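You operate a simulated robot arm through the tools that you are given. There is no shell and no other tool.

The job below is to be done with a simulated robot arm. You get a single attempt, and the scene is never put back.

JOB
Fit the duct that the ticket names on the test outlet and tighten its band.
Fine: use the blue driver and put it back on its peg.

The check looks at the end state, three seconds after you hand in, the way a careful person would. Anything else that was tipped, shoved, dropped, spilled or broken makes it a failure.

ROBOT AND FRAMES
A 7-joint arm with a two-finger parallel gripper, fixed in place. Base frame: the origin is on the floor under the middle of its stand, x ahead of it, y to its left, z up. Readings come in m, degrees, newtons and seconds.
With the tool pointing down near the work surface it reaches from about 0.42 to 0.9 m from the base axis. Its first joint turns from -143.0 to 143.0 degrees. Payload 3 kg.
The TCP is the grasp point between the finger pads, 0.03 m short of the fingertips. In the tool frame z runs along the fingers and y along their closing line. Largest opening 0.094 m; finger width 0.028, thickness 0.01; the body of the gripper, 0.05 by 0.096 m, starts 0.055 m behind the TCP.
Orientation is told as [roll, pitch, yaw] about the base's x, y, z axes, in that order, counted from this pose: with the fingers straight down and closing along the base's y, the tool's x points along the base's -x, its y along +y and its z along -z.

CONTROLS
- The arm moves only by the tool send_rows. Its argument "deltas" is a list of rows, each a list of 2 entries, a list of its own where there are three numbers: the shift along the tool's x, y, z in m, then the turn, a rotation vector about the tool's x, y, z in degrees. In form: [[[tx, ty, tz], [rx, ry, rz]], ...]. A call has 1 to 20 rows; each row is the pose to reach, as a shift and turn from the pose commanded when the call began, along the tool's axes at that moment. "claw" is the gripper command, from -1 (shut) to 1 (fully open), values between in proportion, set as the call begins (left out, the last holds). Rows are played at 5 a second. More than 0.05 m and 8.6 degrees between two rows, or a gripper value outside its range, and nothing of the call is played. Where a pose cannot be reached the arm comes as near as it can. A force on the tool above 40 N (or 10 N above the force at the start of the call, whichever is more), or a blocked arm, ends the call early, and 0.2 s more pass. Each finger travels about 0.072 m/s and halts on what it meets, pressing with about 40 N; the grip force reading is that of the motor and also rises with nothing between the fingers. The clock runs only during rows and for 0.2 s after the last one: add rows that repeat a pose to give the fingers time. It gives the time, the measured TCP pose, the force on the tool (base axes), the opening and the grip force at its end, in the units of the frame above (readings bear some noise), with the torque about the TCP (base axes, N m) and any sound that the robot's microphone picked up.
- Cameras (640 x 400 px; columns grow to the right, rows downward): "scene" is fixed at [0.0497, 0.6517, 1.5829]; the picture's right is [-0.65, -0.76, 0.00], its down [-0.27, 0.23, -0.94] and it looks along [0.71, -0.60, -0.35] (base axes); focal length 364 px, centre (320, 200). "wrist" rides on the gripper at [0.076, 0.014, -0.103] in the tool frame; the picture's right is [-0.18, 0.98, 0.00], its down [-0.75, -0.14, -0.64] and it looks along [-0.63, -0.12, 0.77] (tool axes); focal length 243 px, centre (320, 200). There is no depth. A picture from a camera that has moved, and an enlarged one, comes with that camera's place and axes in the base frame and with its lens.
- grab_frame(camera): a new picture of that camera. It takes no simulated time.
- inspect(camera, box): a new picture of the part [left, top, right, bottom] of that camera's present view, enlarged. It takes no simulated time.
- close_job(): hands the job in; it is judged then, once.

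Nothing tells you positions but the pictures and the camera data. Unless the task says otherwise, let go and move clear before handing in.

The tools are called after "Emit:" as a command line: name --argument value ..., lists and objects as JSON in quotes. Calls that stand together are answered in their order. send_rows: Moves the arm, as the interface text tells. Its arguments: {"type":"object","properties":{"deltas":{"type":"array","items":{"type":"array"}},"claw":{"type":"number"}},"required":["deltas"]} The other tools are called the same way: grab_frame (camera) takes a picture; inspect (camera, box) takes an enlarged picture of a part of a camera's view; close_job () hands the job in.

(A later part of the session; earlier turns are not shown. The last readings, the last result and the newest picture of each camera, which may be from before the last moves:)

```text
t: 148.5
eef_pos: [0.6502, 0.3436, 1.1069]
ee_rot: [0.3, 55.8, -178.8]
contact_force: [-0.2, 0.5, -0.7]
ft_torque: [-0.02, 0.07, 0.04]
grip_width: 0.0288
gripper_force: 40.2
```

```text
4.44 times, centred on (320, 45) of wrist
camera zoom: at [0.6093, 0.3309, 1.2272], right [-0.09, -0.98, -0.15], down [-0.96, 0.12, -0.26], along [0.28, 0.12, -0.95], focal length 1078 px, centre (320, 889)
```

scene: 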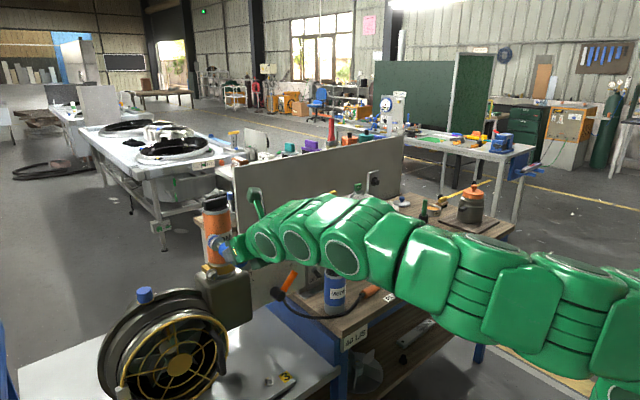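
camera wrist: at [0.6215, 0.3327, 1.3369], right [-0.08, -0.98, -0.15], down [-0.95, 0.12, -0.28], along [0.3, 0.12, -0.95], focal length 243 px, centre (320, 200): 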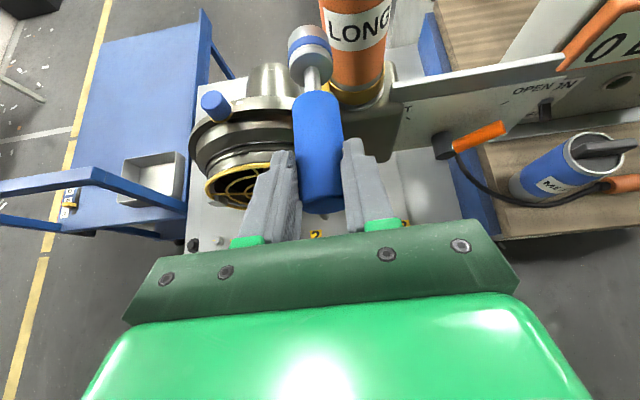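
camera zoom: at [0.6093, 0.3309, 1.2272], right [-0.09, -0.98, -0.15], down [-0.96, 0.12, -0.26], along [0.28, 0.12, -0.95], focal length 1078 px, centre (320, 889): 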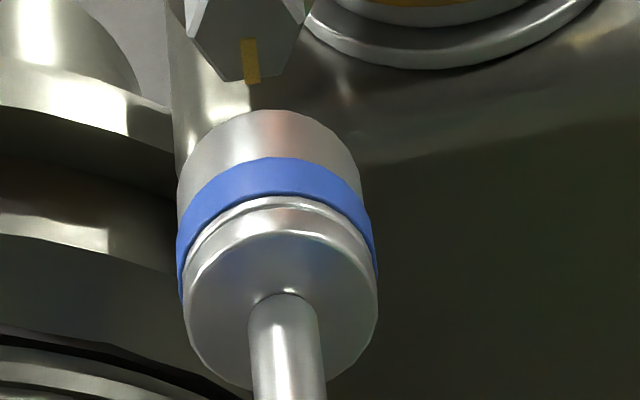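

The socket sits about 4 mm low relative to the hex. I'll raise it and move in close, then check again.

Emit:
send_rows --deltas '[[[0.0031, -0.0004, -0.0021], [0, 0, 0]], [[0.0065, -0.0004, 0.0029], [0, 0, 0]], [[0.0099, -0.0004, 0.0078], [0, 0, 0]], [[0.0099, -0.0004, 0.0078], [0, 0, 0]]]'

Emit:
inspect --camera "scene" --box '[200, 250, 250, 290]'

Emit:
inspect --camera "wrist" --box '[260, 0, 380, 90]'

```text
t: 149.5
eef_pos: [0.6609, 0.3449, 1.1097]
ee_rot: [0.3, 55.9, -178.9]
contact_force: [0.1, 0.0, -0.8]
ft_torque: [0.0, 0.04, 0.0]
grip_width: 0.0289
gripper_force: 39.6
```

```text
10.00 times, centred on (225, 270) of scene
camera zoom: at [0.0497, 0.6517, 1.5829], right [-0.65, -0.76, 0.0], down [-0.27, 0.23, -0.94], along [0.71, -0.6, -0.35], focal length 3642 px, centre (1270, -500)
```

zoom: 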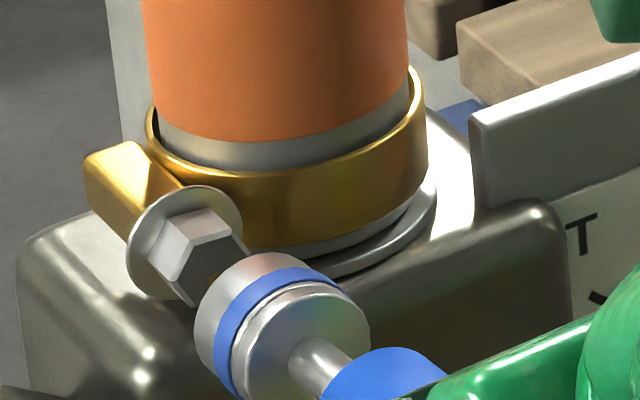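

```text
4.44 times, centred on (320, 45) of wrist
camera zoom: at [0.6203, 0.3318, 1.2305], right [-0.09, -0.98, -0.15], down [-0.96, 0.12, -0.26], along [0.28, 0.12, -0.95], focal length 1078 px, centre (320, 889)
```

zoom: 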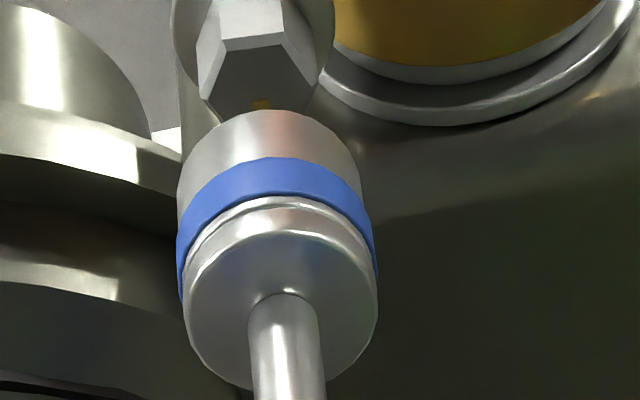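

Alignment looks right. I'll advance over the head and creep to a seat while watching the force.

Emit:
send_rows --deltas '[[[0.0034, 0.0001, 0.005], [0, 0, 0]], [[0.0067, 0.0002, 0.0099], [0, 0, 0]], [[0.0101, 0.0004, 0.0149], [0, 0, 0]], [[0.0118, 0.0004, 0.0174], [0, 0, 0]], [[0.0118, 0.0004, 0.0174], [0, 0, 0]]]'

Emit:
inspect --camera "scene" --box '[200, 250, 250, 290]'

Emit:
inspect --camera "wrist" --box '[260, 0, 380, 90]'

```text
t: 150.7
eef_pos: [0.6806, 0.3444, 1.1089]
ee_rot: [0.2, 55.8, -178.8]
contact_force: [0.5, 0.3, -0.5]
ft_torque: [-0.03, 0.08, 0.01]
grip_width: 0.0288
gripper_force: 40.1
```

```text
10.00 times, centred on (225, 270) of scene
camera zoom: at [0.0497, 0.6517, 1.5829], right [-0.65, -0.76, 0.0], down [-0.27, 0.23, -0.94], along [0.71, -0.6, -0.35], focal length 3642 px, centre (1270, -500)
```

zoom: 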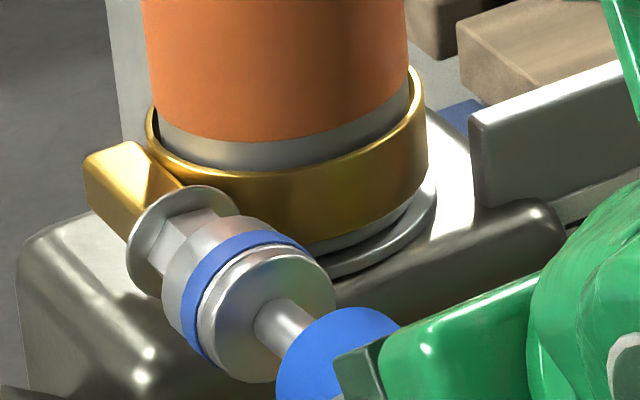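

```text
4.44 times, centred on (320, 45) of wrist
camera zoom: at [0.6398, 0.3311, 1.2313], right [-0.09, -0.98, -0.15], down [-0.96, 0.12, -0.26], along [0.28, 0.12, -0.95], focal length 1078 px, centre (320, 889)
```

zoom: 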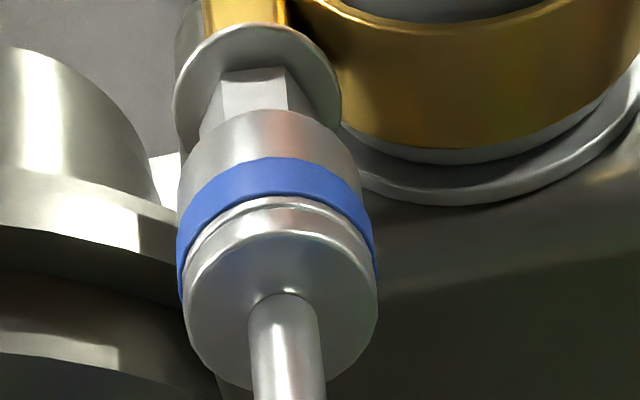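

The hex is entering the socket without contact. I'll continue in 2 mm steps until it seats.

Emit:
send_rows --deltas '[[[0.0011, 0, 0.0017], [0, 0, 0]], [[0.0022, 0.0001, 0.0033], [0, 0, 0]], [[0.0034, 0.0001, 0.005], [0, 0, 0]], [[0.0045, 0.0002, 0.0066], [0, 0, 0]], [[0.0051, 0.0002, 0.0074], [0, 0, 0]], [[0.0051, 0.0002, 0.0074], [0, 0, 0]]]'

Emit:
inspect --camera "scene" --box '[200, 250, 250, 290]'

Emit:
inspect --camera "wrist" --box '[260, 0, 380, 90]'

```text
t: 152.1
eef_pos: [0.689, 0.3458, 1.1104]
ee_rot: [0.3, 56.0, -178.7]
contact_force: [-0.4, -0.3, -1.1]
ft_torque: [0.0, 0.05, -0.04]
grip_width: 0.0286
gripper_force: 40.1
```

```text
10.00 times, centred on (225, 270) of scene
camera zoom: at [0.0497, 0.6517, 1.5829], right [-0.65, -0.76, 0.0], down [-0.27, 0.23, -0.94], along [0.71, -0.6, -0.35], focal length 3642 px, centre (1270, -500)
```

zoom: 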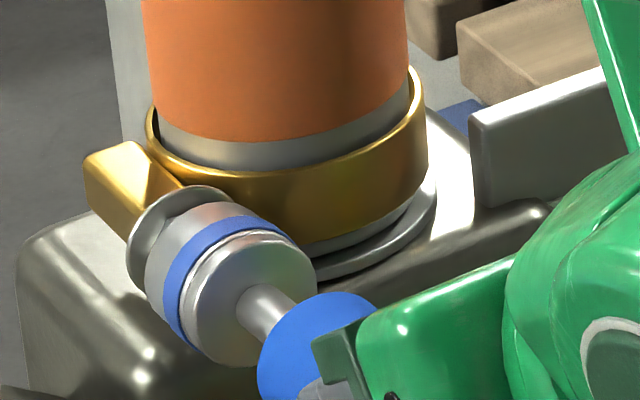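

```text
4.44 times, centred on (320, 45) of wrist
camera zoom: at [0.6487, 0.3315, 1.2313], right [-0.09, -0.98, -0.15], down [-0.96, 0.12, -0.26], along [0.28, 0.12, -0.95], focal length 1078 px, centre (320, 889)
```

zoom: 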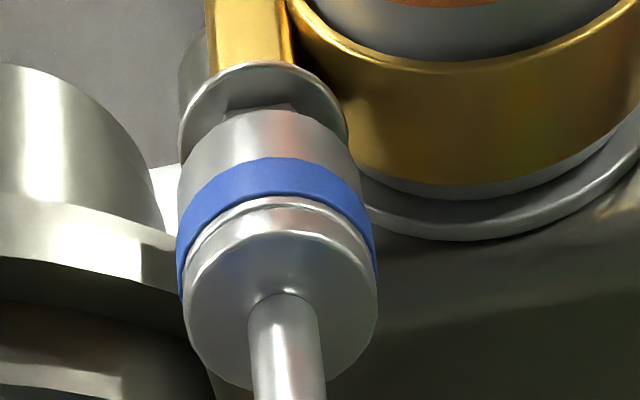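

Nearly at the flange; a sliver of hex still shows. I'll continue another 6 mm carefully.

Emit:
send_rows --deltas '[[[0.0008, 0, 0.0012], [0, 0, 0]], [[0.0017, 0, 0.0025], [0, 0, 0]], [[0.0025, 0.0001, 0.0037], [0, 0, 0]], [[0.0034, 0.0001, 0.005], [0, 0, 0]], [[0.0034, 0.0001, 0.005], [0, 0, 0]]]'

Emit:
inspect --camera "wrist" --box '[260, 0, 380, 90]'

Emit:
inspect --camera "scene" --box '[200, 250, 250, 290]'

```text
t: 153.3
eef_pos: [0.6965, 0.3467, 1.1092]
ee_rot: [0.1, 55.9, -178.8]
contact_force: [-1.1, -0.2, -3.7]
ft_torque: [-0.02, 0.32, -0.13]
grip_width: 0.0288
gripper_force: 40.1
```

```text
4.44 times, centred on (320, 45) of wrist
camera zoom: at [0.6554, 0.3323, 1.2321], right [-0.09, -0.98, -0.15], down [-0.96, 0.12, -0.26], along [0.28, 0.12, -0.95], focal length 1078 px, centre (320, 889)
```

zoom: 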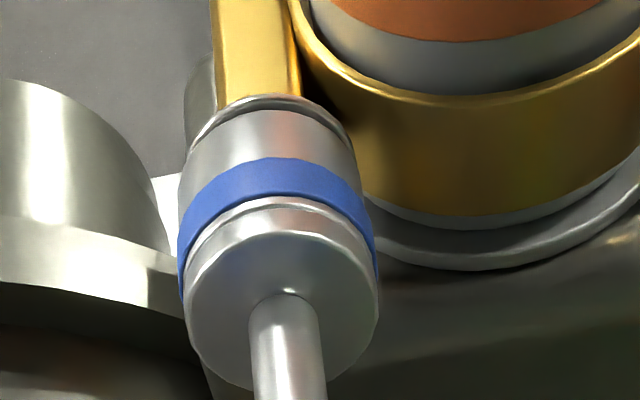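

```text
10.00 times, centred on (225, 270) of scene
camera zoom: at [0.0497, 0.6517, 1.5829], right [-0.65, -0.76, 0.0], down [-0.27, 0.23, -0.94], along [0.71, -0.6, -0.35], focal length 3642 px, centre (1270, -500)
```

zoom: 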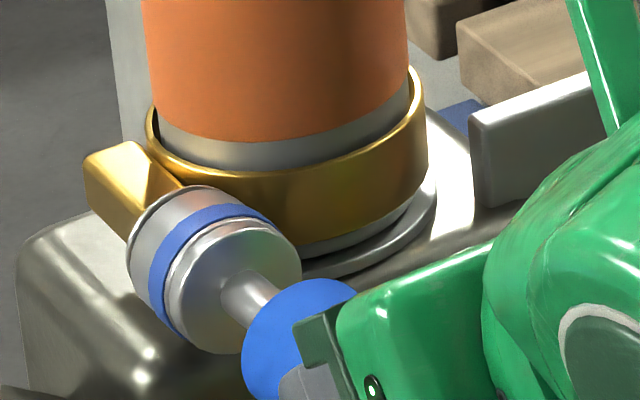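

The socket is now flush on the flange with almost no load. I'll rotate 20° clockwise about the driver's own axis (orbiting the grasp point) and read the forces.

Emit:
send_rows --deltas '[[[-0.00025, 0.00213, 0.00012], [2.81, 0.1, 4.14]], [[-0.00065, 0.00422, 0.00033], [5.62, 0.21, 8.27]], [[-0.0012, 0.00627, 0.00065], [8.43, 0.32, 12.4]], [[-0.00189, 0.00826, 0.00107], [11.24, 0.42, 16.54]], [[-0.00189, 0.00826, 0.00107], [11.24, 0.42, 16.54]]]'

Emit:
inspect --camera "scene" --box '[200, 250, 250, 290]'

Emit:
inspect --camera "wrist" --box '[250, 0, 390, 110]'

```text
t: 154.5
eef_pos: [0.697, 0.3371, 1.1091]
ee_rot: [-32.9, 51.8, 154.3]
contact_force: [-0.4, 0.6, -0.1]
ft_torque: [0.02, -0.02, 0.01]
grip_width: 0.0001
gripper_force: 33.1
```

```text
10.00 times, centred on (225, 270) of scene
camera zoom: at [0.0497, 0.6517, 1.5829], right [-0.65, -0.76, 0.0], down [-0.27, 0.23, -0.94], along [0.71, -0.6, -0.35], focal length 3642 px, centre (1270, -500)
```

zoom: 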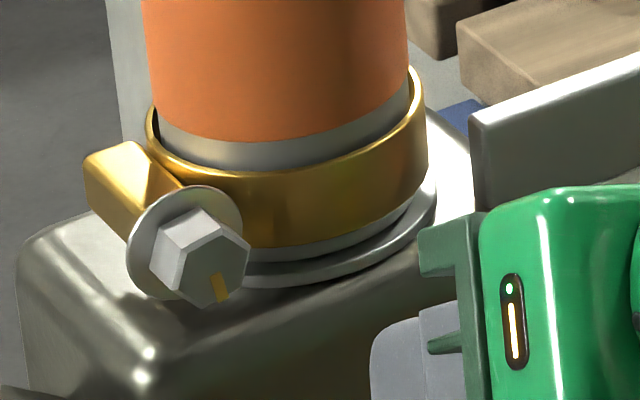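

```text
3.64 times, centred on (320, 55) of wrist
camera zoom: at [0.6551, 0.2828, 1.2175], right [-0.08, -0.88, -0.48], down [-0.96, 0.21, -0.21], along [0.28, 0.44, -0.85], focal length 882 px, centre (320, 727)
```

zoom: 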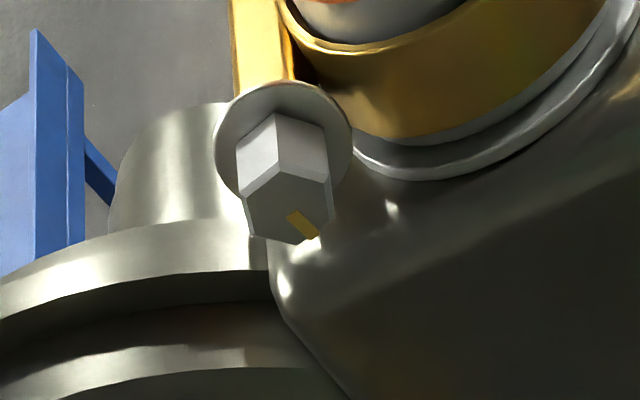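

The handle slipped out of the fingers and the driver has fallen; also the pointer moved back to about 77°. I need to find the driver first.

Emit:
grab_frame --camera "scene"

Emit:
grab_frame --camera "wrist"

Emit:
inspect --camera "scene" --box '[160, 260, 360, 400]'

Emit:
inspect --camera "wrist" --box '[160, 0, 480, 200]'

```text
taken
```

scene: 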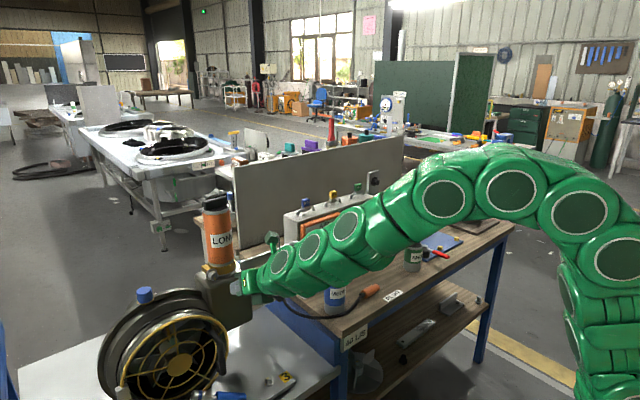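

```text
taken
camera wrist: at [0.6551, 0.2828, 1.2175], right [-0.08, -0.88, -0.48], down [-0.96, 0.21, -0.21], along [0.28, 0.44, -0.85], focal length 243 px, centre (320, 200)
```

wrist: 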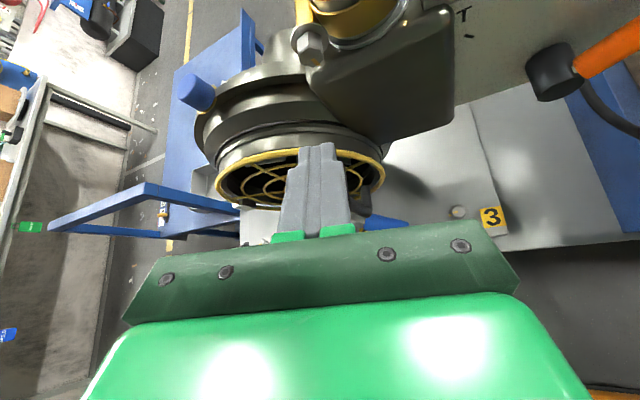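

```text
2.86 times, centred on (260, 330) of scene
camera zoom: at [0.0497, 0.6517, 1.5829], right [-0.65, -0.76, 0.0], down [-0.27, 0.23, -0.94], along [0.71, -0.6, -0.35], focal length 1041 px, centre (491, -171)
```

zoom: 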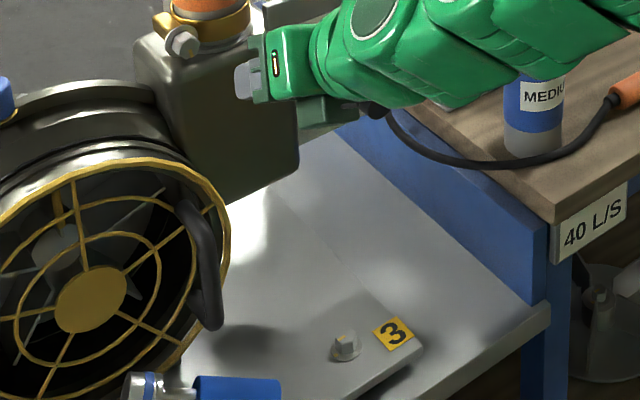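

```text
2.00 times, centred on (320, 100) of wrist
camera zoom: at [0.6551, 0.2828, 1.2175], right [-0.08, -0.88, -0.48], down [-0.96, 0.21, -0.21], along [0.28, 0.44, -0.85], focal length 485 px, centre (320, 400)
```

zoom: 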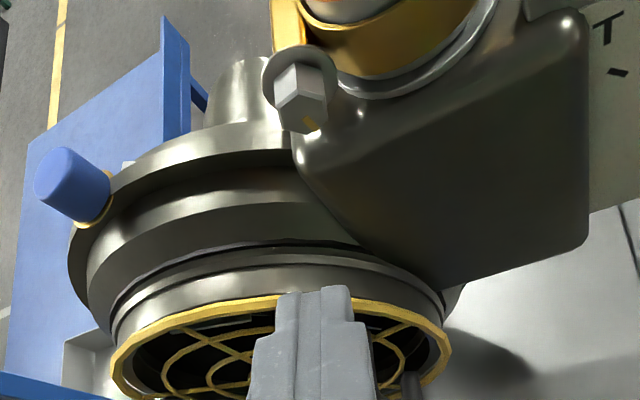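

The driver is lying on the white plate in front of the fan, near (0.75, 0.36, 0.75). The pointer is now short of the index, so it will need re-tightening too. I'll back off, undo the roll and get a clear view down onto the driver.

Emit:
send_rows --deltas '[[[-0.0037, -0.0057, -0.0306], [-2.81, -0.1, -4.14]], [[-0.0075, -0.0114, -0.0612], [-5.62, -0.21, -8.27]], [[-0.0112, -0.0171, -0.0917], [-8.43, -0.32, -12.4]], [[-0.0149, -0.0228, -0.1223], [-11.24, -0.42, -16.54]], [[-0.0149, -0.0228, -0.1223], [-11.24, -0.42, -16.54]]]' --claw 0.2

Emit:
grab_frame --camera "wrist"

Emit:
inspect --camera "scene" --box '[140, 300, 340, 400]'

```text
t: 155.7
eef_pos: [0.5857, 0.3364, 1.1671]
ee_rot: [0.3, 55.8, -178.8]
contact_force: [0.1, -0.2, 0.1]
ft_torque: [-0.02, 0.02, 0.03]
grip_width: 0.0564
gripper_force: 0.0
```

```text
taken
camera wrist: at [0.5439, 0.3235, 1.2885], right [-0.09, -0.98, -0.15], down [-0.96, 0.12, -0.26], along [0.28, 0.12, -0.95], focal length 243 px, centre (320, 200)
```

wrist: 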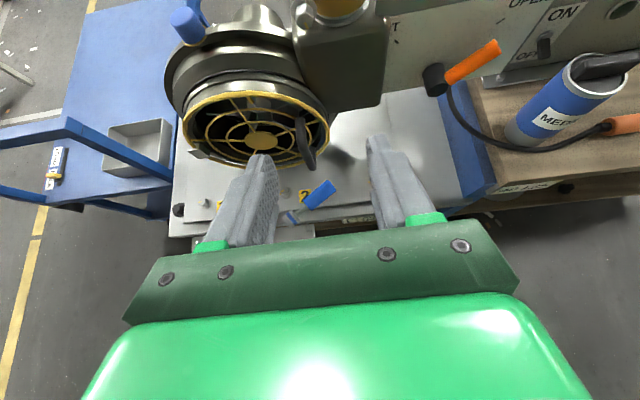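

```text
3.20 times, centred on (240, 350) of scene
camera zoom: at [0.0497, 0.6517, 1.5829], right [-0.65, -0.76, 0.0], down [-0.27, 0.23, -0.94], along [0.71, -0.6, -0.35], focal length 1166 px, centre (576, -280)
```

zoom: 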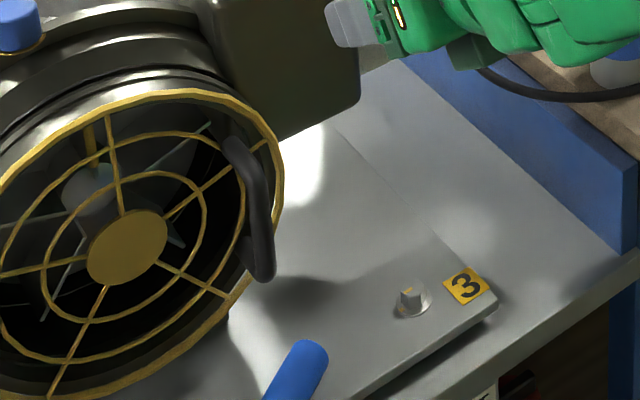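

The driver has rolled a bit and lies near the front edge of the white plate. Time only runs when I move, so I'll measure it carefully now.

Emit:
inspect --camera "wrist" --box '[240, 140, 400, 245]'

Emit:
inspect --camera "wrist" --box '[160, 60, 480, 260]'

Emit:
inspect --camera "scene" --box '[190, 350, 290, 400]'

```text
3.81 times, centred on (320, 192) of wrist
camera zoom: at [0.5439, 0.3235, 1.2885], right [-0.09, -0.98, -0.15], down [-0.96, 0.12, -0.26], along [0.28, 0.12, -0.95], focal length 924 px, centre (320, 229)
```

zoom: 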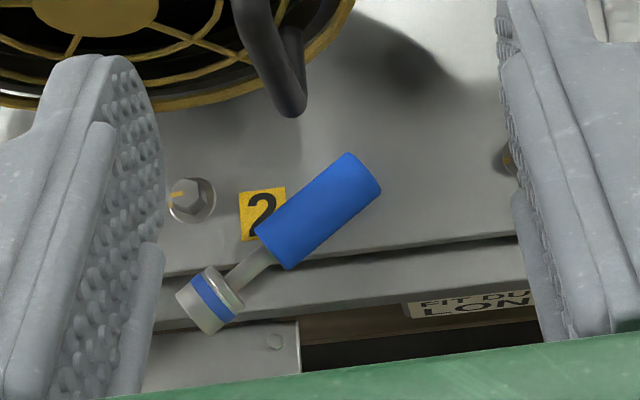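

```text
2.00 times, centred on (320, 160) of wrist
camera zoom: at [0.5439, 0.3235, 1.2885], right [-0.09, -0.98, -0.15], down [-0.96, 0.12, -0.26], along [0.28, 0.12, -0.95], focal length 485 px, centre (320, 280)
```

zoom: 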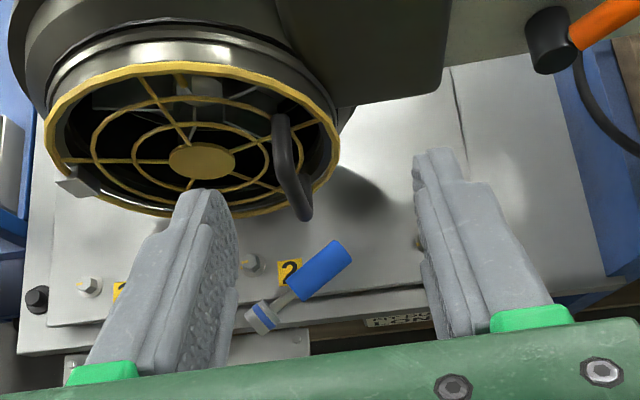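

```text
6.40 times, centred on (240, 375) of scene
camera zoom: at [0.0497, 0.6517, 1.5829], right [-0.65, -0.76, 0.0], down [-0.27, 0.23, -0.94], along [0.71, -0.6, -0.35], focal length 2331 px, centre (832, -920)
```

zoom: 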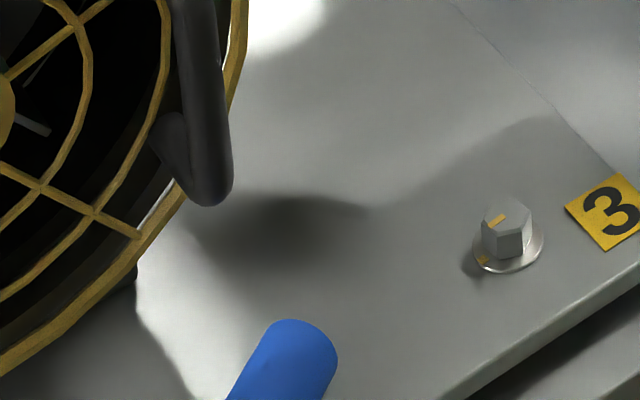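

The driver lies on the plate with its handle from about (0.72, 0.362) to (0.686, 0.42), z≈0.777, and the fan's handle sits just above its far end. I'll approach nearly from above, tilted 25° away from the fan, with the fingers closing across the handle. First I go to a point 12 cm above the grasp.

Emit:
send_rows --deltas '[[[-0.0211, -0.0141, 0.0265], [-4.76, -3.51, 5.59]], [[-0.0422, -0.0281, 0.0531], [-9.52, -7.02, 11.19]], [[-0.0633, -0.0422, 0.0796], [-14.28, -10.53, 16.78]], [[-0.0844, -0.0563, 0.1061], [-19.04, -14.05, 22.38]], [[-0.1054, -0.0703, 0.1326], [-23.8, -17.56, 27.97]], [[-0.1265, -0.0844, 0.1592], [-28.55, -21.07, 33.56]], [[-0.1476, -0.0984, 0.1857], [-33.31, -24.58, 39.16]], [[-0.1687, -0.1125, 0.2122], [-38.07, -28.09, 44.75]], [[-0.1687, -0.1125, 0.2122], [-38.07, -28.09, 44.75]]]'

Emit:
grab_frame --camera "wrist"

Emit:
grab_frame --camera "scene"

```text
t: 157.7
eef_pos: [0.6639, 0.4494, 0.9058]
ee_rot: [0.0, 25.1, 122.8]
contact_force: [-0.3, 0.3, 0.3]
ft_torque: [0.01, 0.01, 0.01]
grip_width: 0.0563
gripper_force: 0.1
```

```text
taken
camera wrist: at [0.6658, 0.4214, 1.0314], right [-0.92, -0.39, -0.08], down [-0.4, 0.88, 0.26], along [-0.03, 0.27, -0.96], focal length 243 px, centre (320, 200)
```

wrist: 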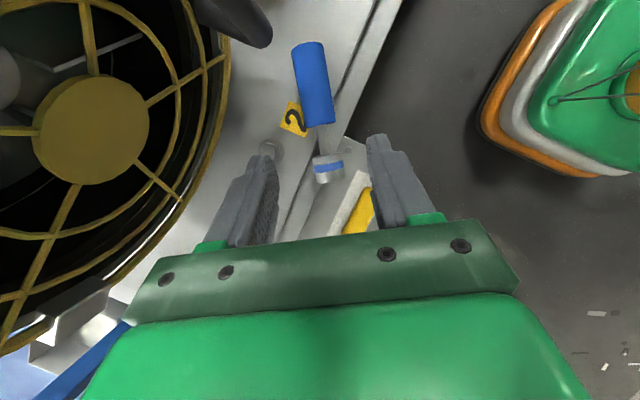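

```text
taken
```

scene: 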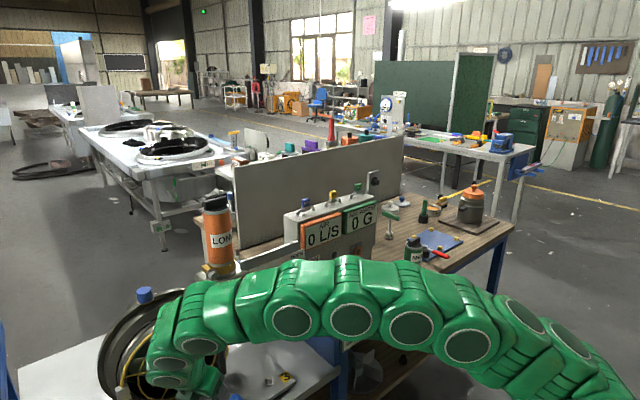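

Orientation reached and the driver has not moved further. I'll enlarge to compute the exact grasp.

Emit:
inspect --camera "wrist" --box '[230, 20, 410, 220]'

```text
2.00 times, centred on (320, 120) of wrist
camera zoom: at [0.6658, 0.4214, 1.0314], right [-0.92, -0.39, -0.08], down [-0.4, 0.88, 0.26], along [-0.03, 0.27, -0.96], focal length 485 px, centre (320, 360)
```

zoom: 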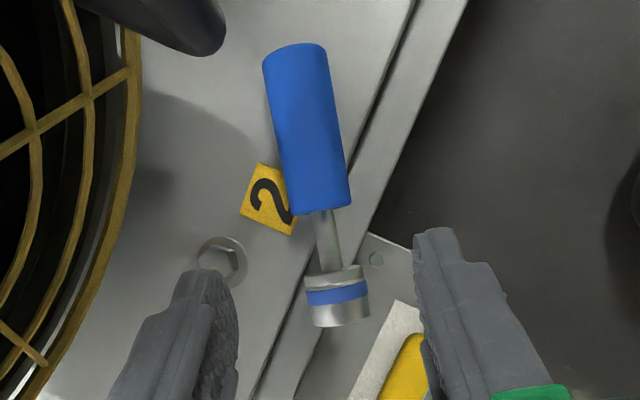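

The handle's grasp point is about (0.703, 0.395, 0.777). I'll go down 85 mm along the tool axis with the small lateral corrections, then check again before the last part.

Emit:
send_rows --deltas '[[[0.0034, -0.0014, 0.03], [0, 0, 0]], [[0.0068, -0.0028, 0.06], [0, 0, 0]], [[0.0068, -0.0028, 0.085], [0, 0, 0]], [[0.0068, -0.0028, 0.085], [0, 0, 0]]]'

Emit:
grab_frame --camera "wrist"

Emit:
inspect --camera "wrist" --box '[230, 60, 410, 240]'

```text
t: 158.7
eef_pos: [0.6903, 0.4177, 0.8322]
ee_rot: [0.1, 25.1, 122.9]
contact_force: [0.6, 0.2, -0.1]
ft_torque: [0.01, 0.01, -0.01]
grip_width: 0.0564
gripper_force: 0.1
```

```text
taken
camera wrist: at [0.6923, 0.3903, 0.9578], right [-0.92, -0.39, -0.08], down [-0.4, 0.88, 0.26], along [-0.03, 0.27, -0.96], focal length 243 px, centre (320, 200)
```

wrist: 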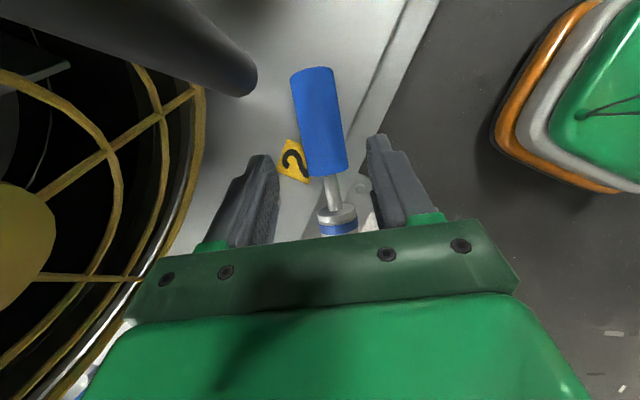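

```text
2.22 times, centred on (320, 150) of wrist
camera zoom: at [0.6923, 0.3903, 0.9578], right [-0.92, -0.39, -0.08], down [-0.4, 0.88, 0.26], along [-0.03, 0.27, -0.96], focal length 539 px, centre (320, 311)
```

zoom: 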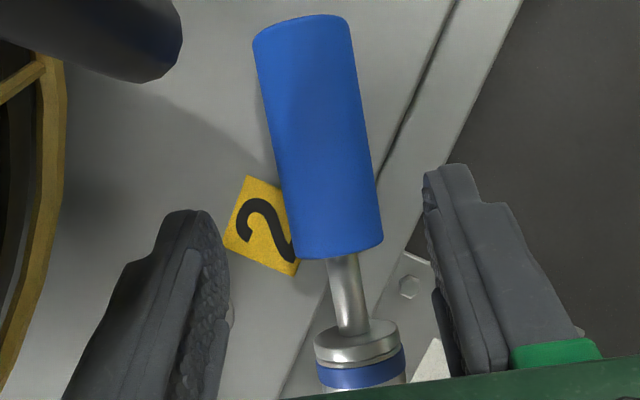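

The handle lies between the fingers, and the fan's black handle is near the camera side. I'll shift slightly toward the socket end for clearance and descend the last 36 mm slowly.

Emit:
send_rows --deltas '[[[-0.007, 0.003, 0.006], [0, 0, 0]], [[-0.007, 0.003, 0.016], [0, 0, 0]], [[-0.007, 0.003, 0.026], [0, 0, 0]], [[-0.007, 0.003, 0.032], [0, 0, 0]], [[-0.007, 0.003, 0.0357], [0, 0, 0]], [[-0.007, 0.003, 0.0357], [0, 0, 0]]]'

Emit:
grab_frame --camera "wrist"

Emit:
inspect --camera "wrist" --box '[230, 60, 410, 240]'

```text
t: 160.1
eef_pos: [0.693, 0.4078, 0.7984]
ee_rot: [-0.1, 25.2, 122.9]
contact_force: [-0.3, -0.8, 0.0]
ft_torque: [-0.02, 0.01, -0.03]
grip_width: 0.0564
gripper_force: 0.1
```

```text
taken
camera wrist: at [0.696, 0.3803, 0.9243], right [-0.92, -0.39, -0.08], down [-0.4, 0.88, 0.26], along [-0.03, 0.27, -0.96], focal length 243 px, centre (320, 200)
```

wrist: 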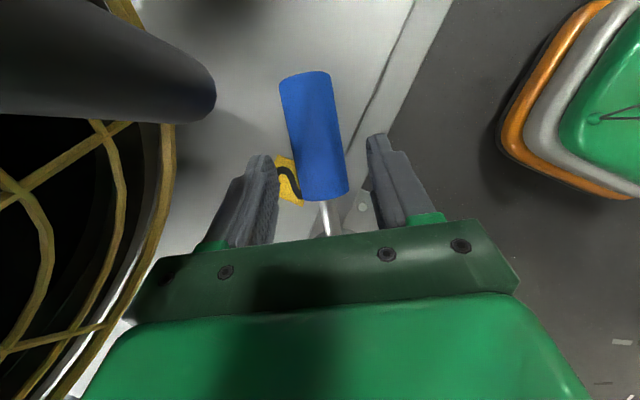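

```text
2.22 times, centred on (320, 150) of wrist
camera zoom: at [0.696, 0.3803, 0.9243], right [-0.92, -0.39, -0.08], down [-0.4, 0.88, 0.26], along [-0.03, 0.27, -0.96], focal length 539 px, centre (320, 311)
```

zoom: 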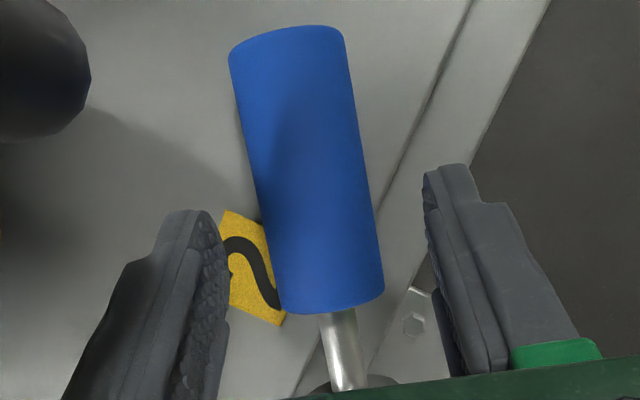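

The fingertips are level with the handle's centre, and it's well centred. I'll go 9 mm deeper and close.

Emit:
send_rows --deltas '[[[0, 0, 0.003], [0, 0, 0]], [[0, 0, 0.006], [0, 0, 0]], [[0, 0, 0.009], [0, 0, 0]], [[0, 0, 0.009], [0, 0, 0]]]'

Emit:
send_rows --deltas '[[[0, 0, 0], [0, 0, 0]], [[0, 0, 0], [0, 0, 0]], [[0, 0, 0], [0, 0, 0]], [[0, 0, 0], [0, 0, 0]]]' --claw -1

Emit:
grab_frame --camera "wrist"

```text
t: 161.1
eef_pos: [0.6953, 0.4052, 0.7907]
ee_rot: [0.0, 25.2, 123.0]
contact_force: [-0.2, -0.2, 0.4]
ft_torque: [0.02, -0.01, 0.02]
grip_width: 0.0561
gripper_force: 0.1
```

```text
t: 162.1
eef_pos: [0.6957, 0.4059, 0.7906]
ee_rot: [-0.1, 25.1, 122.9]
contact_force: [-1.0, 0.3, 2.8]
ft_torque: [-0.09, 0.09, 0.01]
grip_width: 0.0286
gripper_force: 39.3
```

```text
taken
camera wrist: at [0.697, 0.3778, 0.9163], right [-0.92, -0.39, -0.08], down [-0.4, 0.88, 0.26], along [-0.03, 0.27, -0.96], focal length 243 px, centre (320, 200)
```

wrist: 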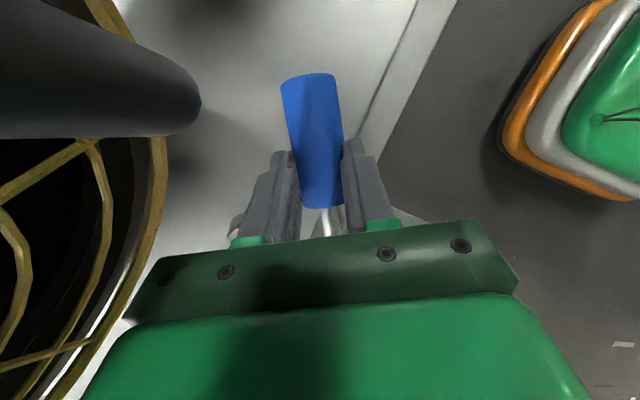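

The width (28.6 mm) shows the pads are biting above the handle's centre line. I'll reopen, go a few millimetres deeper with the force guard, and close again.

Emit:
send_rows --deltas '[[[0, 0, 0], [0, 0, 0]], [[0, 0, 0], [0, 0, 0]], [[0, 0, 0.002], [0, 0, 0]], [[0, 0, 0.004], [0, 0, 0]], [[0, 0, 0.006], [0, 0, 0]], [[0, 0, 0.006], [0, 0, 0]]]' --claw 0.1

Emit:
inspect --camera "wrist" --box '[230, 60, 410, 240]'

```text
t: 163.5
eef_pos: [0.6965, 0.4015, 0.7853]
ee_rot: [0.0, 25.1, 122.9]
contact_force: [-0.2, 0.0, 0.6]
ft_torque: [-0.02, 0.02, -0.01]
grip_width: 0.0518
gripper_force: 0.1
```

```text
2.22 times, centred on (320, 150) of wrist
camera zoom: at [0.6986, 0.3746, 0.911], right [-0.92, -0.39, -0.08], down [-0.4, 0.88, 0.26], along [-0.03, 0.27, -0.96], focal length 539 px, centre (320, 311)
```

zoom: 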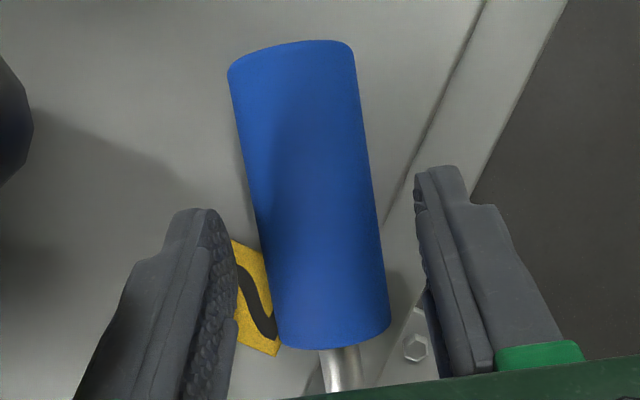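

No contact yet. I'll go down another 4 mm with the guard.

Emit:
send_rows --deltas '[[[0, 0, 0.0013], [0, 0, 0]], [[0, 0, 0.0027], [0, 0, 0]], [[0, 0, 0.004], [0, 0, 0]], [[0, 0, 0.004], [0, 0, 0]]]'

Emit:
send_rows --deltas '[[[0, 0, 0], [0, 0, 0]], [[0, 0, 0], [0, 0, 0]], [[0, 0, 0], [0, 0, 0]], [[0, 0, 0], [0, 0, 0]]]' --claw -1

Emit:
grab_frame --camera "wrist"

```text
t: 164.5
eef_pos: [0.6973, 0.4016, 0.781]
ee_rot: [0.0, 25.1, 123.0]
contact_force: [-0.9, 0.1, -0.1]
ft_torque: [0.01, -0.01, -0.05]
grip_width: 0.0517
gripper_force: 0.0
```

```text
t: 165.5
eef_pos: [0.6981, 0.4016, 0.7825]
ee_rot: [0.0, 25.1, 122.9]
contact_force: [-0.3, -0.5, 0.0]
ft_torque: [-0.04, 0.0, -0.02]
grip_width: 0.0286
gripper_force: 40.0
```

```text
taken
camera wrist: at [0.7001, 0.3735, 0.9073], right [-0.92, -0.39, -0.08], down [-0.4, 0.88, 0.26], along [-0.03, 0.27, -0.96], focal length 243 px, centre (320, 200)
```

wrist: 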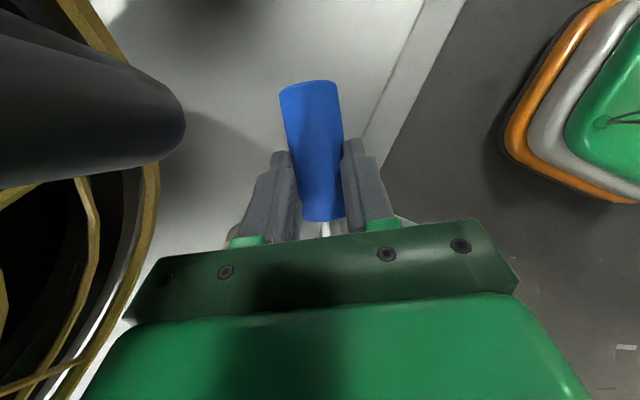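

The grip is now clean (28.6 mm across the handle's full diameter, no wedging force). I'll lift it back out along the approach direction, away from the fan.

Emit:
send_rows --deltas '[[[0, 0, -0.01], [0, 0, 0]], [[0, 0, -0.03], [0, 0, 0]], [[0, 0, -0.06], [0, 0, 0]], [[0, 0, -0.095], [0, 0, 0]], [[0, 0, -0.13], [0, 0, 0]], [[0, 0, -0.13], [0, 0, 0]]]'

Emit:
grab_frame --camera "wrist"

Emit:
grab_frame --camera "scene"

```text
t: 166.9
eef_pos: [0.6678, 0.4461, 0.8977]
ee_rot: [0.0, 25.1, 122.9]
contact_force: [0.0, 0.0, -0.5]
ft_torque: [0.04, -0.01, -0.01]
grip_width: 0.0289
gripper_force: 40.3
```

```text
taken
camera wrist: at [0.6699, 0.4191, 1.0239], right [-0.92, -0.39, -0.08], down [-0.4, 0.88, 0.26], along [-0.03, 0.27, -0.96], focal length 243 px, centre (320, 200)
```

wrist: 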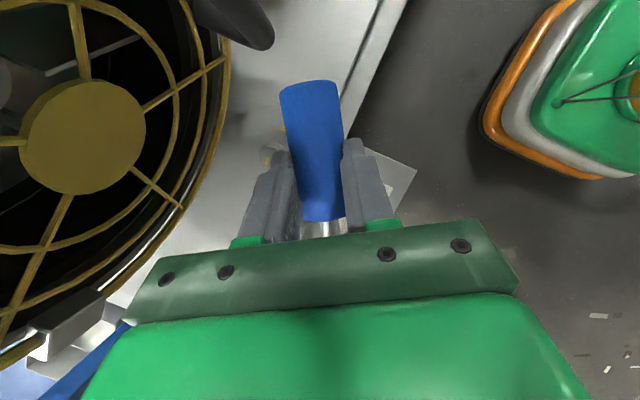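

```text
taken
```

scene: 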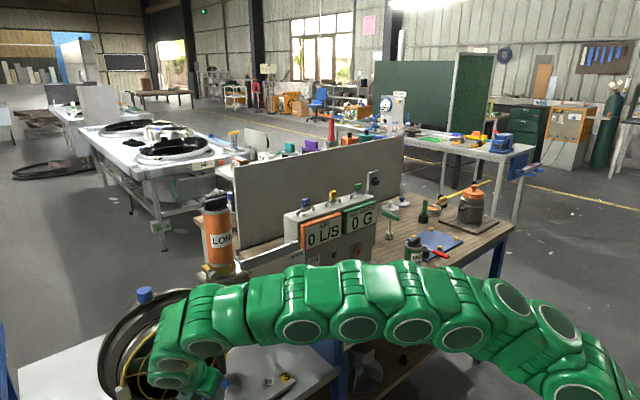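

The driver is securely lifted. My plan is to stand it upright on its socket on the bench and re-grip it from above, which gives a proper coaxial hold. I'll swing toward the bench while reorienting so that its socket ends up pointing down.

Emit:
send_rows --deltas '[[[0.0345, 0.0188, -0.0051], [4.56, 6.28, -1.65]], [[0.069, 0.0375, -0.0101], [9.12, 12.57, -3.29]], [[0.1035, 0.0563, -0.0152], [13.68, 18.85, -4.94]], [[0.138, 0.075, -0.0203], [18.25, 25.14, -6.58]], [[0.1725, 0.0938, -0.0253], [22.81, 31.42, -8.23]], [[0.207, 0.1125, -0.0304], [27.37, 37.71, -9.88]], [[0.2416, 0.1313, -0.0355], [31.93, 43.99, -11.52]], [[0.2761, 0.15, -0.0406], [36.49, 50.28, -13.17]], [[0.3106, 0.1688, -0.0456], [41.05, 56.56, -14.82]], [[0.3451, 0.1875, -0.0507], [45.62, 62.85, -16.46]], [[0.3796, 0.2063, -0.0558], [50.18, 69.13, -18.11]], [[0.4141, 0.225, -0.0608], [54.74, 75.42, -19.75]], [[0.4486, 0.2438, -0.0659], [59.3, 81.7, -21.4]], [[0.4486, 0.2438, -0.0659], [59.3, 81.7, -21.4]]]'

Emit:
grab_frame --camera "scene"

Emit:
grab_frame --camera "wrist"

```text
t: 169.9
eef_pos: [0.726, 0.0327, 1.1387]
ee_rot: [-175.2, 68.1, 2.8]
contact_force: [0.0, -0.7, -1.8]
ft_torque: [0.01, 0.02, -0.01]
grip_width: 0.0287
gripper_force: 40.1
out of reach, approached as far as the arm can: row 10, 11, 12, 13, 14
```

```text
taken
```

scene: 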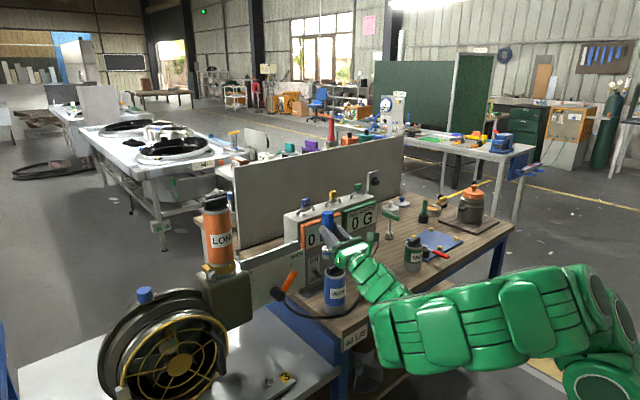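

```text
taken
camera wrist: at [0.6023, 0.0224, 1.1705], right [0.04, -0.98, -0.2], down [-0.31, 0.18, -0.93], along [0.95, 0.1, -0.3], focal length 243 px, centre (320, 200)
```

wrist: 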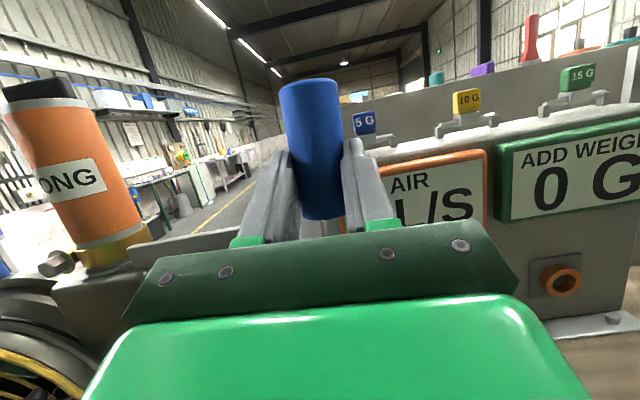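

The driver now hangs nearly vertical, socket down, but I'm above the MEDIUM duct. I'll move to the free spot at y≈-0.26 (where LONG stood) at this height, finishing the alignment.

Emit:
send_rows --deltas '[[[0.003, 0.0419, -0.0037], [0.32, 0.47, -0.16]], [[0.006, 0.0837, -0.0073], [0.65, 0.93, -0.32]], [[0.009, 0.1256, -0.011], [0.97, 1.4, -0.48]], [[0.012, 0.1675, -0.0147], [1.29, 1.86, -0.63]], [[0.015, 0.2094, -0.0184], [1.61, 2.33, -0.79]], [[0.018, 0.2512, -0.022], [1.94, 2.79, -0.95]], [[0.021, 0.2931, -0.0257], [2.26, 3.26, -1.11]], [[0.021, 0.2931, -0.0257], [2.26, 3.26, -1.11]]]'

Emit:
grab_frame --camera "scene"

Emit:
grab_frame --camera "wrist"

```text
t: 171.7
eef_pos: [0.6801, -0.2625, 1.1394]
ee_rot: [180.0, 64.9, -0.4]
contact_force: [0.4, 0.1, -0.9]
ft_torque: [-0.01, 0.02, -0.03]
grip_width: 0.0287
gripper_force: 40.5
out of reach, approached as far as the arm can: row 1, 2, 3, 4, 5, 6
```

```text
taken
```

scene: 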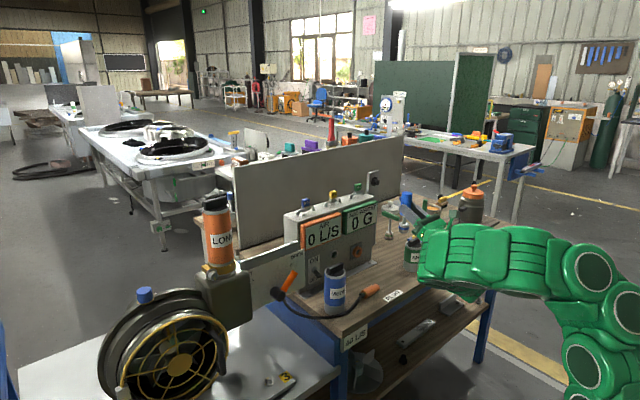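

```text
taken
camera wrist: at [0.5549, -0.2746, 1.1662], right [0.07, -0.98, -0.17], down [-0.26, 0.14, -0.95], along [0.96, 0.11, -0.25], focal length 243 px, centre (320, 200)
```

wrist: 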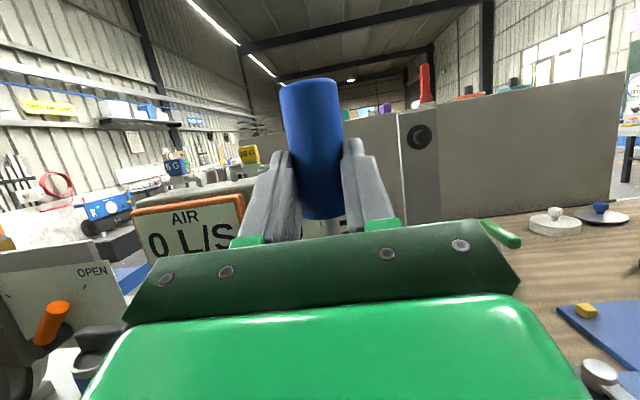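

The driver is vertical. I'll check it closely in the scene view before lowering it onto the bench.

Emit:
inspect --camera "scene" --box '[370, 170, 470, 270]'

Emit:
inspect --camera "scene" --box '[385, 180, 435, 230]'

```text
4.00 times, centred on (420, 220) of scene
camera zoom: at [0.0497, 0.6517, 1.5829], right [-0.65, -0.76, 0.0], down [-0.27, 0.23, -0.94], along [0.71, -0.6, -0.35], focal length 1457 px, centre (-80, 120)
```

zoom: 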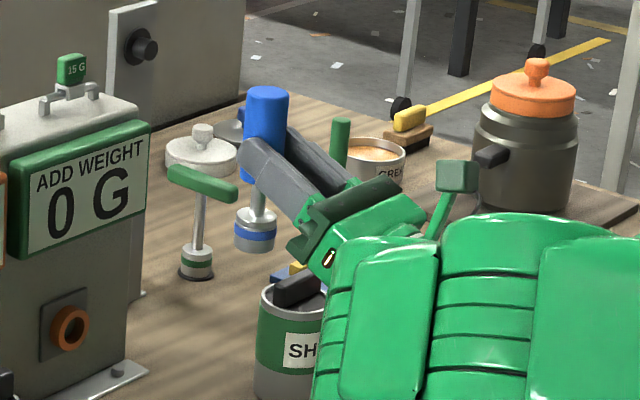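

```text
8.00 times, centred on (410, 205) of scene
camera zoom: at [0.0497, 0.6517, 1.5829], right [-0.65, -0.76, 0.0], down [-0.27, 0.23, -0.94], along [0.71, -0.6, -0.35], focal length 2914 px, centre (-400, 160)
```

zoom: 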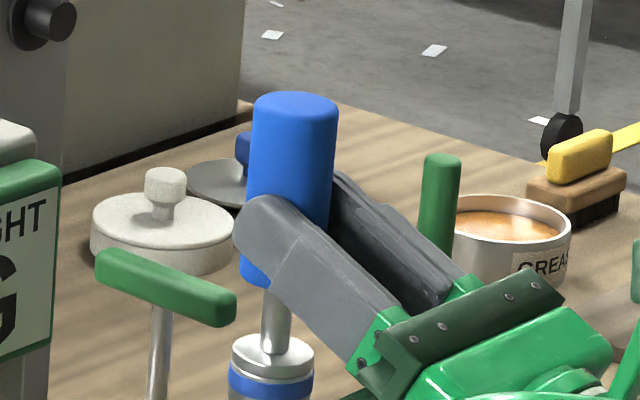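

The driver is upright with its rim about 7.7 cm below the grasp point. I'll lower it to just above the bench, keeping 1.5 cm back so the gripper stays clear of the bench edge.

Emit:
send_rows --deltas '[[[-0.0331, 0, -0.0188], [0, 0, 0]], [[-0.0663, 0, -0.0377], [0, 0, 0]], [[-0.0994, 0, -0.0565], [0, 0, 0]], [[-0.1326, 0, -0.0754], [0, 0, 0]], [[-0.1657, 0, -0.0942], [0, 0, 0]], [[-0.1657, 0, -0.0942], [0, 0, 0]]]'

Emit:
grab_frame --camera "scene"

Emit:
inspect --camera "scene" --box '[370, 220, 450, 290]'

```text
t: 173.1
eef_pos: [0.7011, -0.2418, 0.972]
ee_rot: [-178.6, 65.8, -0.5]
contact_force: [0.3, 0.0, -1.3]
ft_torque: [-0.01, 0.01, -0.01]
grip_width: 0.0286
gripper_force: 39.9
out of reach, approached as far as the arm can: row 3, 4, 5, 6
```

```text
taken
```

scene: 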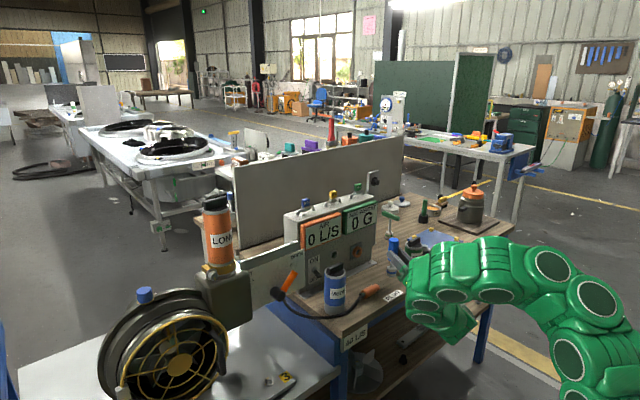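

```text
5.71 times, centred on (410, 255) of scene
camera zoom: at [0.0497, 0.6517, 1.5829], right [-0.65, -0.76, 0.0], down [-0.27, 0.23, -0.94], along [0.71, -0.6, -0.35], focal length 2081 px, centre (-194, -114)
```

zoom: 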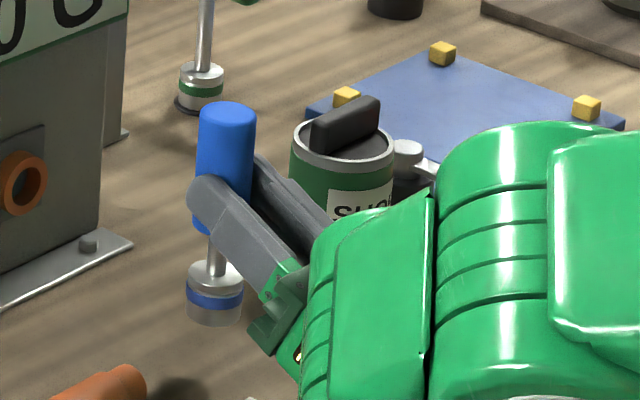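

The arm reached a limit about 4 cm above the bench with this heading. I'll turn the heading to -20° (radial), which should ease the wrist, and see if I can get lower.

Emit:
send_rows --deltas '[[[0, 0, 0], [-4.5, 0.2, -2.1]], [[0, 0, 0], [-9, 0.4, -4.2]], [[0, 0, 0], [-13.6, 0.7, -6.4]], [[0, 0, 0], [-18.1, 0.9, -8.5]], [[0, 0, 0], [-18.1, 0.9, -8.5]]]'

Emit:
grab_frame --camera "wrist"

```text
t: 174.3
eef_pos: [0.7008, -0.2414, 0.9718]
ee_rot: [-179.9, 64.0, -20.2]
contact_force: [0.2, 0.2, -1.3]
ft_torque: [0.01, 0.01, 0.02]
grip_width: 0.0287
gripper_force: 40.1
```

```text
taken
camera wrist: at [0.5787, -0.2104, 0.9962], right [-0.27, -0.95, -0.17], down [-0.18, 0.22, -0.96], along [0.95, -0.23, -0.23], focal length 243 px, centre (320, 200)
```

wrist: 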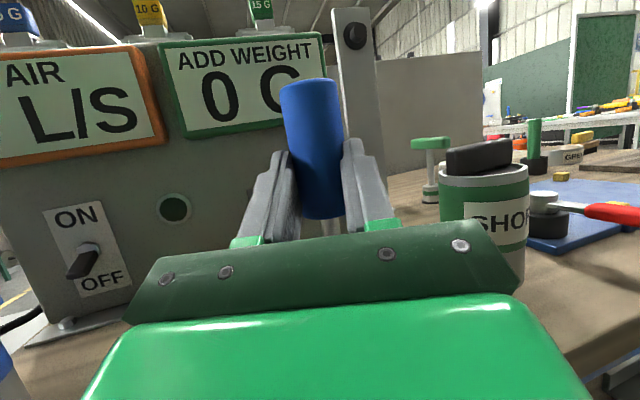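

Heading -20° is fully reachable. I'll lower 3 cm while backing 2 cm toward the bench edge.

Emit:
send_rows --deltas '[[[-0.0062, 0.0023, -0.01], [0, 0, 0]], [[-0.0124, 0.0047, -0.0201], [0, 0, 0]], [[-0.0186, 0.007, -0.0301], [0, 0, 0]], [[-0.0186, 0.007, -0.0301], [0, 0, 0]]]'

Emit:
inspect --camera "scene" --box '[370, 220, 450, 290]'

```text
t: 175.3
eef_pos: [0.6829, -0.2418, 0.9443]
ee_rot: [-179.8, 64.0, -20.3]
contact_force: [-0.1, -0.2, -1.2]
ft_torque: [0.02, 0.06, -0.03]
grip_width: 0.0285
gripper_force: 40.5
```

```text
5.71 times, centred on (410, 255) of scene
camera zoom: at [0.0497, 0.6517, 1.5829], right [-0.65, -0.76, 0.0], down [-0.27, 0.23, -0.94], along [0.71, -0.6, -0.35], focal length 2081 px, centre (-194, -114)
```

zoom: 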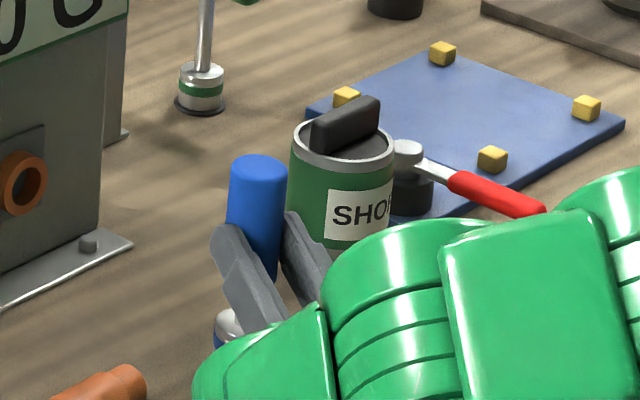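

It's going well; about 1.2 cm remains to the bench. I'll creep down in 3 mm steps until I feel contact.

Emit:
send_rows --deltas '[[[-0.0027, 0, -0.0013], [0, 0, 0]], [[-0.0054, 0, -0.0026], [0, 0, 0]], [[-0.0081, 0, -0.004], [0, 0, 0]], [[-0.0099, 0, -0.0049], [0, 0, 0]], [[-0.0099, 0, -0.0049], [0, 0, 0]]]'

Emit:
inspect --camera "scene" --box '[370, 220, 450, 290]'

```text
t: 176.5
eef_pos: [0.6815, -0.2425, 0.9322]
ee_rot: [-179.8, 64.1, -20.1]
contact_force: [0.5, -0.1, -1.7]
ft_torque: [0.02, 0.0, 0.0]
grip_width: 0.0286
gripper_force: 40.3
```

```text
5.71 times, centred on (410, 255) of scene
camera zoom: at [0.0497, 0.6517, 1.5829], right [-0.65, -0.76, 0.0], down [-0.27, 0.23, -0.94], along [0.71, -0.6, -0.35], focal length 2081 px, centre (-194, -114)
```

zoom: 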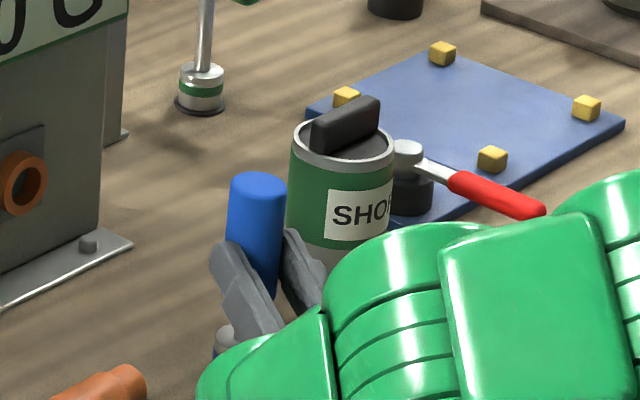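

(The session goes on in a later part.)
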